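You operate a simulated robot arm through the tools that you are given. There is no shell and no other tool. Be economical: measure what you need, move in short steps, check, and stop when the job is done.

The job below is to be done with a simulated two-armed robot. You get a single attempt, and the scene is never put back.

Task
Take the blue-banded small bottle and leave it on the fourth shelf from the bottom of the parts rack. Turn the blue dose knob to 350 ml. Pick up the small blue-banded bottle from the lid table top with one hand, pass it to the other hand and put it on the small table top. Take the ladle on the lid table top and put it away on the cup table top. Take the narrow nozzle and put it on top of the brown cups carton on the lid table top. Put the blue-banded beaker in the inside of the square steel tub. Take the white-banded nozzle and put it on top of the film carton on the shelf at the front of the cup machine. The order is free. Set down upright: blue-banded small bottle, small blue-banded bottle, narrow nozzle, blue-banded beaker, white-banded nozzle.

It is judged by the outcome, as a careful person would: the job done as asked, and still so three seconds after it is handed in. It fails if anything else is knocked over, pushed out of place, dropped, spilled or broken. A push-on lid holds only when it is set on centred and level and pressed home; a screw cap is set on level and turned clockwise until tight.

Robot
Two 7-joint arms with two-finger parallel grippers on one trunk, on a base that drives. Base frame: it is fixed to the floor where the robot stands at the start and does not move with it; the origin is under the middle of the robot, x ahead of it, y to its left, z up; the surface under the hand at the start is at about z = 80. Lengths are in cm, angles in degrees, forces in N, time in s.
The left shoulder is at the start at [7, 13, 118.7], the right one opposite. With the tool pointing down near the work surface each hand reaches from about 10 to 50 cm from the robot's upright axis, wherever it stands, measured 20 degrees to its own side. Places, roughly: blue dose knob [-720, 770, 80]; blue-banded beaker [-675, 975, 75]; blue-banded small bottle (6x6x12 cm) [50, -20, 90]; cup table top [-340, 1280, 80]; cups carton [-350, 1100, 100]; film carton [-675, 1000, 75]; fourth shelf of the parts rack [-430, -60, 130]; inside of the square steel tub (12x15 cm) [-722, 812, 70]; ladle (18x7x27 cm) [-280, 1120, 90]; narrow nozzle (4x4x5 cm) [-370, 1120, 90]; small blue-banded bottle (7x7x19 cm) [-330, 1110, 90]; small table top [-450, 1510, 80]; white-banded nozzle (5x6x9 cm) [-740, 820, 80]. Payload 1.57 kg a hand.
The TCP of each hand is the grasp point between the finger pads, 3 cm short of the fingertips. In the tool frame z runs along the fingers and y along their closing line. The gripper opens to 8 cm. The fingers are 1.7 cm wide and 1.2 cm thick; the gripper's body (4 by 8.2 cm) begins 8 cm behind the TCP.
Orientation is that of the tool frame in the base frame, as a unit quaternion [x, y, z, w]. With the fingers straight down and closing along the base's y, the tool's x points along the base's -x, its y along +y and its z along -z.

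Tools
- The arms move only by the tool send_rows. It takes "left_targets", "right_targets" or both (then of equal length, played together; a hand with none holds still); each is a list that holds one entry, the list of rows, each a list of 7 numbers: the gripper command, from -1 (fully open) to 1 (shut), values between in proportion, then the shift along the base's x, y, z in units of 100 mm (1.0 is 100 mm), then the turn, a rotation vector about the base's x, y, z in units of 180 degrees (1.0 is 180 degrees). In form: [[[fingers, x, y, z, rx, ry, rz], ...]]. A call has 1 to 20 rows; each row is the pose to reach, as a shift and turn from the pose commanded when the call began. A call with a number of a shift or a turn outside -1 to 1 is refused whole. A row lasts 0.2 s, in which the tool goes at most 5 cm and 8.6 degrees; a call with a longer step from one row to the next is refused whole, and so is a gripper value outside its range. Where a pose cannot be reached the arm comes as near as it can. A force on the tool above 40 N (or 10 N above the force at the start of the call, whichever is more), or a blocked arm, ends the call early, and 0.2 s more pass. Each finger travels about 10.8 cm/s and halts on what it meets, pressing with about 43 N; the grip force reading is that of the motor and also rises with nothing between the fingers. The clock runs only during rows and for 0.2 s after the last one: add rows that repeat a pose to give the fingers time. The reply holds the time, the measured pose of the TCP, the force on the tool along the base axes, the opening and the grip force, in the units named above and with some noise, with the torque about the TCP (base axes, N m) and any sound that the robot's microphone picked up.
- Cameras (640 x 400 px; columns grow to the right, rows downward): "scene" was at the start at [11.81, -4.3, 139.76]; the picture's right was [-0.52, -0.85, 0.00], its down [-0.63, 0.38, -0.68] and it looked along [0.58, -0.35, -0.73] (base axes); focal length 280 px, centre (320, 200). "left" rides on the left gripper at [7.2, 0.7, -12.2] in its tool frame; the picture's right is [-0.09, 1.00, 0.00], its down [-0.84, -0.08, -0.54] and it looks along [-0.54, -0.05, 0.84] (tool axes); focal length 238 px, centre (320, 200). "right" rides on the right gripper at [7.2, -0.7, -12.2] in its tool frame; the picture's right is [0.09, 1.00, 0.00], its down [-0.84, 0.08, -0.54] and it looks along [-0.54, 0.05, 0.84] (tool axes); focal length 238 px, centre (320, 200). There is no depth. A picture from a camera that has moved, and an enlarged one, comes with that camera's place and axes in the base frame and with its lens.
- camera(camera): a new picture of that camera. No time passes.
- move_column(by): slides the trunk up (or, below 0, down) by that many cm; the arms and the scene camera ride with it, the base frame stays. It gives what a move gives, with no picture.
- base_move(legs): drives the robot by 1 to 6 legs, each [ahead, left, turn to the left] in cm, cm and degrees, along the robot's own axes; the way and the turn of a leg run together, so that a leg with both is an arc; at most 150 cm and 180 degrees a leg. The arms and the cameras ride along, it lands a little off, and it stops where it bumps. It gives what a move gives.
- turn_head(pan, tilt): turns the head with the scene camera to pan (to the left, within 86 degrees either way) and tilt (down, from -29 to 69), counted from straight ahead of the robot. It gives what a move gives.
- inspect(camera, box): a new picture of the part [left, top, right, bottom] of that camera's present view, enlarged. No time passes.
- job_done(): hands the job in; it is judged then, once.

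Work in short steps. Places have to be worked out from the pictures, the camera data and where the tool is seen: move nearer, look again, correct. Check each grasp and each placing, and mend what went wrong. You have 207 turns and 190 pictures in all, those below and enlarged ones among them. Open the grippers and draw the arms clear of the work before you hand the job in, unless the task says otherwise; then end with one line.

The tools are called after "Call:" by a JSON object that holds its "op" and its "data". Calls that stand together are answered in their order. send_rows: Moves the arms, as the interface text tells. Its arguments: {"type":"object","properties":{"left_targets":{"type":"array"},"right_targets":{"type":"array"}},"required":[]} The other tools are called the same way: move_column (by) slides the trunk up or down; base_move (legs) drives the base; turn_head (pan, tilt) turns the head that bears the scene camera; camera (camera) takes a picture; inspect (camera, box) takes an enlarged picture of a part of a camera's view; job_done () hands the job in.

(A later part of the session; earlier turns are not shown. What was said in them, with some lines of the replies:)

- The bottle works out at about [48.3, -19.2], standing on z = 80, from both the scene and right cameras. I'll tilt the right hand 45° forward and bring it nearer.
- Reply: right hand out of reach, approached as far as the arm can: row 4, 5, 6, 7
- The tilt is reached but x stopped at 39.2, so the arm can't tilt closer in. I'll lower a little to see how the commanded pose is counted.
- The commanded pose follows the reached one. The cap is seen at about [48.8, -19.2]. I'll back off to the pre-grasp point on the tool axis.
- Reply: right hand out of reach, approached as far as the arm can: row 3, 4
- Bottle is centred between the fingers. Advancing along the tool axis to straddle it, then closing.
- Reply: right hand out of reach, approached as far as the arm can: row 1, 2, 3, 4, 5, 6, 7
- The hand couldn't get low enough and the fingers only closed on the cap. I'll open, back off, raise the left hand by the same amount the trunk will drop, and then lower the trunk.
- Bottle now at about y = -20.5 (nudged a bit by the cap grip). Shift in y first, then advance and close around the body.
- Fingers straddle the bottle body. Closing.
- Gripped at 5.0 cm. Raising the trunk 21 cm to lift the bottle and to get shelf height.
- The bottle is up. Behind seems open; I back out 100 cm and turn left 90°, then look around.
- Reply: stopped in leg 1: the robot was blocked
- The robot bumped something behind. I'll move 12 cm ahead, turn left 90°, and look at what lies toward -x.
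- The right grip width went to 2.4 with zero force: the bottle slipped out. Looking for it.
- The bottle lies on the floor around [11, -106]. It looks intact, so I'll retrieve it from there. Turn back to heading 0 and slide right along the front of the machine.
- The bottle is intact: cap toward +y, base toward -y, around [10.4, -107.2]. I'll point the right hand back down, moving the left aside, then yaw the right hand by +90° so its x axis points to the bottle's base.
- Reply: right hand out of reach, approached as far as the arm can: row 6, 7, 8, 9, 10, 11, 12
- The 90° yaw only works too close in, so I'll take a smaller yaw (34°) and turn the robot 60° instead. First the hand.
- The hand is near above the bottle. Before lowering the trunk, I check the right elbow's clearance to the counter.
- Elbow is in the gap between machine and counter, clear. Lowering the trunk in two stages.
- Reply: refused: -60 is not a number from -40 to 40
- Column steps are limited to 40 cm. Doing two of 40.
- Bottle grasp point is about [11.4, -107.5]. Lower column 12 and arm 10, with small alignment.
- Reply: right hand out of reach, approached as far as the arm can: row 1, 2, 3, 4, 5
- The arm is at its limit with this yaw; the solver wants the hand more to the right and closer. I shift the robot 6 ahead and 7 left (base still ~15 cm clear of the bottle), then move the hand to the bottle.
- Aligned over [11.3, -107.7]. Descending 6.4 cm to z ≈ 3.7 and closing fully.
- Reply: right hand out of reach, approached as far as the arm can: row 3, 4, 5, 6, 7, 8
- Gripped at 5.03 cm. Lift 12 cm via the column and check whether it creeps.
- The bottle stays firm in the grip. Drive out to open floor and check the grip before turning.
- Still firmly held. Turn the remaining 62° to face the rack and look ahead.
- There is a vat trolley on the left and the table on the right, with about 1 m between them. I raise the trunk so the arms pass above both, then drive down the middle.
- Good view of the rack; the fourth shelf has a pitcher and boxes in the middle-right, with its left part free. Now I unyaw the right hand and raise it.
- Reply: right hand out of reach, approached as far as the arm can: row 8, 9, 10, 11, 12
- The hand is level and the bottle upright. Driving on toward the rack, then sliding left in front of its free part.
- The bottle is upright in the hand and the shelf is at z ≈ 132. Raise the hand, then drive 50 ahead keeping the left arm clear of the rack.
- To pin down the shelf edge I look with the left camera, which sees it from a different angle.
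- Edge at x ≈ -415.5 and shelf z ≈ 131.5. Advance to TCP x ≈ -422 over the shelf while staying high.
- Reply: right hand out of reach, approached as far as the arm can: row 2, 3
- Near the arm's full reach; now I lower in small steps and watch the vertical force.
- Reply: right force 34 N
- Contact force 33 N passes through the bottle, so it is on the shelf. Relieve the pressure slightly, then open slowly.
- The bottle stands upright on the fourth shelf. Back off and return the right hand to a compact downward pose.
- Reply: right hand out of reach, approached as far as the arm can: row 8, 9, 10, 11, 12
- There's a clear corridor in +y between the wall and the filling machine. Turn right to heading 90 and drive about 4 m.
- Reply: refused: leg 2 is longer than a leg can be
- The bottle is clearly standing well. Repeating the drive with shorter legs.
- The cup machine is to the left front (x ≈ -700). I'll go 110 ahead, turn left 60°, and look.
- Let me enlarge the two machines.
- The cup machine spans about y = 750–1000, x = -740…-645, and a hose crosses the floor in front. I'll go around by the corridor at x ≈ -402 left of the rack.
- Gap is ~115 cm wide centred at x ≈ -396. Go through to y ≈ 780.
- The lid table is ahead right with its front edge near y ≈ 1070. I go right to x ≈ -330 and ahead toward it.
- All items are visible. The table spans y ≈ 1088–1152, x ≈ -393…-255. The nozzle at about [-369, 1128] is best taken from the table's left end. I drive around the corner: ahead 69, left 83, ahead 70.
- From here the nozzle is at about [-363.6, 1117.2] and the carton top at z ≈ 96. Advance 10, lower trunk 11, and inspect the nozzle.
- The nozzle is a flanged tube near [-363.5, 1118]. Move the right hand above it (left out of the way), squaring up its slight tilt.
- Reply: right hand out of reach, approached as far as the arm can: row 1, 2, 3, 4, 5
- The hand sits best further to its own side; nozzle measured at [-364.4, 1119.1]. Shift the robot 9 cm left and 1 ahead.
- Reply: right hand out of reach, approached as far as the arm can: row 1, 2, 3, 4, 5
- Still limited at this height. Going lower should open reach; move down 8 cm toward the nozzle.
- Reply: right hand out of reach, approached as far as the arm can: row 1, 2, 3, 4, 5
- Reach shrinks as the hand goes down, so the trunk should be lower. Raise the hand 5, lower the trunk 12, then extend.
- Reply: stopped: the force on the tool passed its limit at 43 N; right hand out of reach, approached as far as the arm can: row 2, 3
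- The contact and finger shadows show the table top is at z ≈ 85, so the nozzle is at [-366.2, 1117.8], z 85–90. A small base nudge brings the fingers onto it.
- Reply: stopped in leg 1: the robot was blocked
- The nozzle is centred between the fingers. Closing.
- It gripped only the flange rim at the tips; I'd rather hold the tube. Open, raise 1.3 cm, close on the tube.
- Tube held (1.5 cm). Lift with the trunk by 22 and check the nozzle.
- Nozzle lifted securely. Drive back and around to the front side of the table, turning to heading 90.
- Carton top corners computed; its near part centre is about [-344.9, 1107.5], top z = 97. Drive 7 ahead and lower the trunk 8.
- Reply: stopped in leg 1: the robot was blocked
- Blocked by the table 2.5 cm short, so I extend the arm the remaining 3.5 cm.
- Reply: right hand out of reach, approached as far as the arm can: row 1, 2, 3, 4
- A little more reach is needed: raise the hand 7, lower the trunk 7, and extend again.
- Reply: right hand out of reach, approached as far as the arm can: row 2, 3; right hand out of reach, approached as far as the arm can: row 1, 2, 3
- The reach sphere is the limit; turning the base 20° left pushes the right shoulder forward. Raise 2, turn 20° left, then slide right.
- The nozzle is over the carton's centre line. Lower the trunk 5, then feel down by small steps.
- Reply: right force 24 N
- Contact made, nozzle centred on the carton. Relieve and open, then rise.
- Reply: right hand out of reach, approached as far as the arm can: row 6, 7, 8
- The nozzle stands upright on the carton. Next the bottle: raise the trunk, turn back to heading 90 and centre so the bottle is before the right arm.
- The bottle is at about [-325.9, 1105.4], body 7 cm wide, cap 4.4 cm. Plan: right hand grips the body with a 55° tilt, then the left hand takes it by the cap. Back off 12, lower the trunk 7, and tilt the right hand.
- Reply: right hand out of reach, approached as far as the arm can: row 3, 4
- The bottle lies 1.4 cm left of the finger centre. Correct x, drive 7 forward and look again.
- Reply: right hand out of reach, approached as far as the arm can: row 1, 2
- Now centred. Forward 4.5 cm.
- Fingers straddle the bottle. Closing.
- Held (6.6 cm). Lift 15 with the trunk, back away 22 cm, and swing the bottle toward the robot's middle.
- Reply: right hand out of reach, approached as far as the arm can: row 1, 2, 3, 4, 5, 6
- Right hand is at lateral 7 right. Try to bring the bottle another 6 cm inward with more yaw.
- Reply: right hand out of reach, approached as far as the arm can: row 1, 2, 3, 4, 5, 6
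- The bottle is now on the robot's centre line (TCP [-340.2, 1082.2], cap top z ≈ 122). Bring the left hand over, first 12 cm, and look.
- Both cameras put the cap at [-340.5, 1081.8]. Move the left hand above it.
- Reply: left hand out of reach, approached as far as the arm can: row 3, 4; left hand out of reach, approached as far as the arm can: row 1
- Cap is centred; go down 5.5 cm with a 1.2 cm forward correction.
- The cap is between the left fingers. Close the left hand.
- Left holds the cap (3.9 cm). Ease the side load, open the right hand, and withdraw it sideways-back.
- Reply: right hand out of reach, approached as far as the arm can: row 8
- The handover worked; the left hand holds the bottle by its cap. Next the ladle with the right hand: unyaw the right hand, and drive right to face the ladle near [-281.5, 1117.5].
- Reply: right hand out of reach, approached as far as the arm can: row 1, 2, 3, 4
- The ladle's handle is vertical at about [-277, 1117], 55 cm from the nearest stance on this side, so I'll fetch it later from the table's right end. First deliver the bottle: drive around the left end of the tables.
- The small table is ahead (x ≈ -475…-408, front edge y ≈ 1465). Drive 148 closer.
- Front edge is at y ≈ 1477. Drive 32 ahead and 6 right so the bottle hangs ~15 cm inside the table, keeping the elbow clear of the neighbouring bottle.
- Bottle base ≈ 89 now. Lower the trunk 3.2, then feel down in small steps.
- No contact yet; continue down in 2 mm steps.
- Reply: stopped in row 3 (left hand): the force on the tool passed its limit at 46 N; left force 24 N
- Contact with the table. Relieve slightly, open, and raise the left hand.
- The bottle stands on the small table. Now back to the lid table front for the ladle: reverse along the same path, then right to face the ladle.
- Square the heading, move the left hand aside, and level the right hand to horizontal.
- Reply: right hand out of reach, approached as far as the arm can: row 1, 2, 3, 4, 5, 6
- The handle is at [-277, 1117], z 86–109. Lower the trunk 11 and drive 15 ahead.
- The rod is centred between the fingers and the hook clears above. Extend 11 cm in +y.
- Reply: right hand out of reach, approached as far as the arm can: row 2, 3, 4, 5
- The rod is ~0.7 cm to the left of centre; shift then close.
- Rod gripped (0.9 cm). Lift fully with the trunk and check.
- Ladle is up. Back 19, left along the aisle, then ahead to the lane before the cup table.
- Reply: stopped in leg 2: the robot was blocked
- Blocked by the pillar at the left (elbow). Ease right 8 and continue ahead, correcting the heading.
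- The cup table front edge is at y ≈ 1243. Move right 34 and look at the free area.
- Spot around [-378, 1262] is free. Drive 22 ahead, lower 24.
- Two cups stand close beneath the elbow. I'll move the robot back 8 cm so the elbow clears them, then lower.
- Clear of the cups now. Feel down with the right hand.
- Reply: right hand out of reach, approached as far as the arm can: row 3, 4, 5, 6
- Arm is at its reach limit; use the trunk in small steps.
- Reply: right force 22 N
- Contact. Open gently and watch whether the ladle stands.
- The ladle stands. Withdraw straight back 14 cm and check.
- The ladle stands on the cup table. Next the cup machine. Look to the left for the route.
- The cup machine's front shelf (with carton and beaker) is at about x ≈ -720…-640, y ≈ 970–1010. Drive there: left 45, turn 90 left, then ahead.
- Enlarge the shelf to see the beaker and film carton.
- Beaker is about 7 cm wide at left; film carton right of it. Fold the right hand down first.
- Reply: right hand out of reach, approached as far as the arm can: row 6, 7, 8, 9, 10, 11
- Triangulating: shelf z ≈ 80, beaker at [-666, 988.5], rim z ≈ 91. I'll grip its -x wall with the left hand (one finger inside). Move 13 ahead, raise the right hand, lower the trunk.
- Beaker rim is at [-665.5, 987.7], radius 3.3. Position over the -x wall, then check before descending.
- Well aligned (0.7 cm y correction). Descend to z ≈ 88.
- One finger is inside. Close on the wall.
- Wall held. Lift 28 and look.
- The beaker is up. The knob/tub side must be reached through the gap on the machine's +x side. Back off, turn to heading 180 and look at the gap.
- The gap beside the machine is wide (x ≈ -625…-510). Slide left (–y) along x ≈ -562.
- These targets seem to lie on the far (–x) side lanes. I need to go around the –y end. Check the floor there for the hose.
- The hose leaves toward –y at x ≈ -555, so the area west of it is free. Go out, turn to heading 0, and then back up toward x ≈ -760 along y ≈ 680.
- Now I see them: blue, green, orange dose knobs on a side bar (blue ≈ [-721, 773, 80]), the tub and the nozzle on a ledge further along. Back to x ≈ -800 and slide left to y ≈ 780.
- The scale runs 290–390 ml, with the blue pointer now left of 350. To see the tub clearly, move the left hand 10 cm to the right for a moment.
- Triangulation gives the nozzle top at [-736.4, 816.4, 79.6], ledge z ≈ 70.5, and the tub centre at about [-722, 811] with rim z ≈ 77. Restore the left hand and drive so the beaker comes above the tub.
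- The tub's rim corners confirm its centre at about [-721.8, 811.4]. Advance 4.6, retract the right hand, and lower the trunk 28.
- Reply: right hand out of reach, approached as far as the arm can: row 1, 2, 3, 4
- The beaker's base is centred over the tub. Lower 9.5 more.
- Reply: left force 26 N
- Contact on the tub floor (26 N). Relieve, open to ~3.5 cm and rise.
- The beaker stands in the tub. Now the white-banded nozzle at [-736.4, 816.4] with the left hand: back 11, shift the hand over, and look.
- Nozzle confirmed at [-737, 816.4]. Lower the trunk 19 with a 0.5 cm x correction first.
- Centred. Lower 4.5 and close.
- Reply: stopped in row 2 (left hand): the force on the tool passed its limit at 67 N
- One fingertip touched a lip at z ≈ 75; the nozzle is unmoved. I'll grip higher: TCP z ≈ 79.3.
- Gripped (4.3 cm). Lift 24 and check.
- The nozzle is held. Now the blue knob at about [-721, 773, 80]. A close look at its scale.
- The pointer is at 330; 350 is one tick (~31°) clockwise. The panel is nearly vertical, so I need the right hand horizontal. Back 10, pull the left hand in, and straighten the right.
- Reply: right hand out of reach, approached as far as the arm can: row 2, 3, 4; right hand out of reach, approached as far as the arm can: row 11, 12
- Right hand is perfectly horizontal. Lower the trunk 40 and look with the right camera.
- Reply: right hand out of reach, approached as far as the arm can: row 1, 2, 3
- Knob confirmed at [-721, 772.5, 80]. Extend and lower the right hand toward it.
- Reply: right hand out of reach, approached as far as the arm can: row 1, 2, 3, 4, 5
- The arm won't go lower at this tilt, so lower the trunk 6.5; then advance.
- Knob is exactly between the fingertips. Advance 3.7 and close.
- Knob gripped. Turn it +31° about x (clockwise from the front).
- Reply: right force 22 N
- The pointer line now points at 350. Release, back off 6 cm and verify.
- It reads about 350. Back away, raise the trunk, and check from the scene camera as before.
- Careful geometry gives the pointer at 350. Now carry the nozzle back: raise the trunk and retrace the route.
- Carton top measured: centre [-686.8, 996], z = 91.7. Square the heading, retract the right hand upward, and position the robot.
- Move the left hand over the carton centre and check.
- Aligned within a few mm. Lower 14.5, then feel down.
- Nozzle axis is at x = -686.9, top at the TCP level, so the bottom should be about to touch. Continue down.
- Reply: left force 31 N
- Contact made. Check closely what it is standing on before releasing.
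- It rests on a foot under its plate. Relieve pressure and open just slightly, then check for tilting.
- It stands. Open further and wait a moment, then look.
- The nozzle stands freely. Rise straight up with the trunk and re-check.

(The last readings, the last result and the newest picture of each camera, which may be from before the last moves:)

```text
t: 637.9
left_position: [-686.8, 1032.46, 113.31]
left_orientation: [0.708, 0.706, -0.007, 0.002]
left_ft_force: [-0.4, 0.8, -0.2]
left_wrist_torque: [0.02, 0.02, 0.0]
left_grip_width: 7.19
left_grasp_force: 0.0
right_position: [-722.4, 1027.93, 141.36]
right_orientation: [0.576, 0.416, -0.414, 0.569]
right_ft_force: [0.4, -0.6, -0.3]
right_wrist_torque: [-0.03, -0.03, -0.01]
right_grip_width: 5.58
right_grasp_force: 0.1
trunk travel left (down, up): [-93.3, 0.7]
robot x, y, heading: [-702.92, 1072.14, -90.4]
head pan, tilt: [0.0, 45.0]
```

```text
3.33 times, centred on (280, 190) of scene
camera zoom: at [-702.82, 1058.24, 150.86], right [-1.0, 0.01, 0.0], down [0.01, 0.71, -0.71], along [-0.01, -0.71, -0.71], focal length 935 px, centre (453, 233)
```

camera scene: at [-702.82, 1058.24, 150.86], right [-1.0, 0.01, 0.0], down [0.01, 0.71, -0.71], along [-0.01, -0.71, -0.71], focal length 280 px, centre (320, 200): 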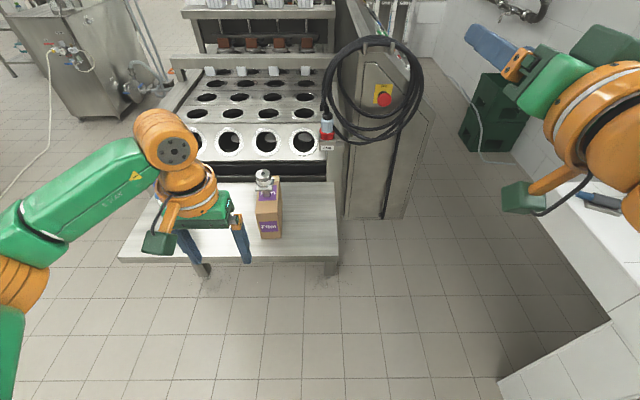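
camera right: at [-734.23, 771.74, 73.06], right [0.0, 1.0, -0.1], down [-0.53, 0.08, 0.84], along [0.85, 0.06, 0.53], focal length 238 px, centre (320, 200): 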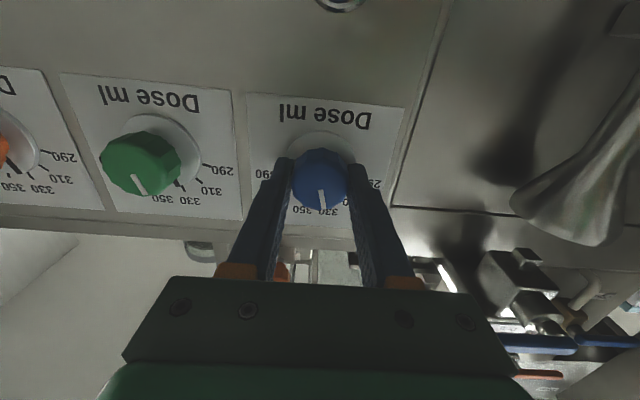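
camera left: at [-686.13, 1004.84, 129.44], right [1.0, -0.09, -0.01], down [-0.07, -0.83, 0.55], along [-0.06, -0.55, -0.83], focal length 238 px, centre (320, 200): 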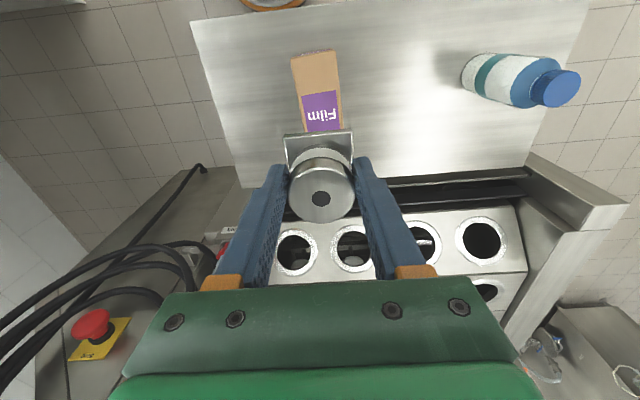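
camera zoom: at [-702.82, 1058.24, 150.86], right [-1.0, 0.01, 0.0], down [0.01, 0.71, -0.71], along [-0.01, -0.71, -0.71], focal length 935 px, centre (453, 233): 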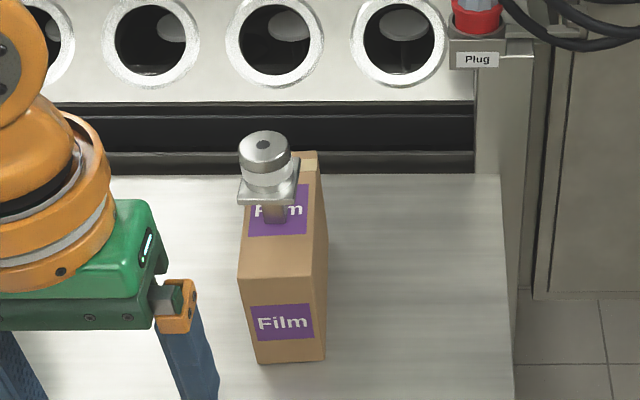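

The nozzle stands upright on the film carton. Open both grippers fully, arms are clear.

Call:
{"op": "send_rows", "data": {"left_targets": [[[-1, 0, 0, 0, 0, 0, 0], [-1, 0, 0, 0, 0, 0, 0], [-1, 0, 0, 0, 0, 0, 0]]], "right_targets": [[[-1, 0, 0, 0, 0, 0, 0], [-1, 0, 0, 0, 0, 0, 0], [-1, 0, 0, 0, 0, 0, 0]]]}}

Call:
{"op": "inspect", "data": {"camera": "scene", "box": [220, 130, 340, 250]}}

```text
t: 638.7
left_position: [-686.84, 1032.69, 113.36]
left_orientation: [0.708, 0.706, -0.007, 0.003]
left_ft_force: [0.8, 0.0, 0.4]
left_wrist_torque: [0.04, -0.02, -0.02]
left_grip_width: 8.0
left_grasp_force: 0.0
right_position: [-722.35, 1028.34, 141.48]
right_orientation: [0.574, 0.416, -0.415, 0.57]
right_ft_force: [-0.8, -0.1, 0.5]
right_wrist_torque: [0.01, -0.02, -0.01]
right_grip_width: 8.01
right_grasp_force: 0.0
trunk travel left (down, up): [-93.3, 0.7]
robot x, y, heading: [-702.6, 1071.95, -90.4]
head pan, tilt: [0.0, 45.0]
```

```text
3.33 times, centred on (280, 190) of scene
camera zoom: at [-702.82, 1058.61, 150.89], right [-1.0, 0.01, 0.0], down [0.01, 0.71, -0.71], along [-0.01, -0.71, -0.71], focal length 935 px, centre (453, 233)
```

zoom: 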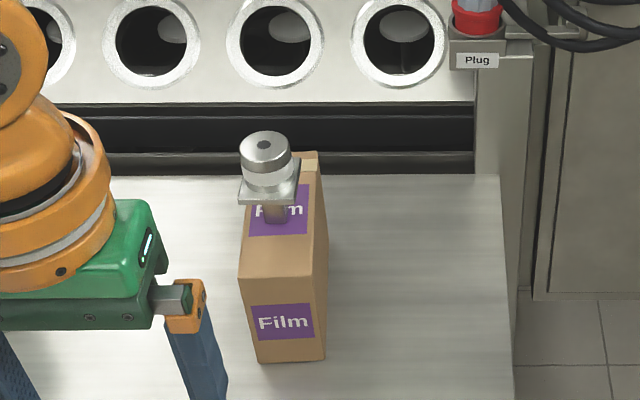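

All seven parts of the job are in place and stable; handing in.

Call:
{"op": "job_done", "data": {}}

```text
The job is handed in.
```

I finished and handed in all seven tasks, but the blue-banded small bottle fell on the floor while I was driving; it looked undamaged, so I picked it up and stood it on the fourth shelf.
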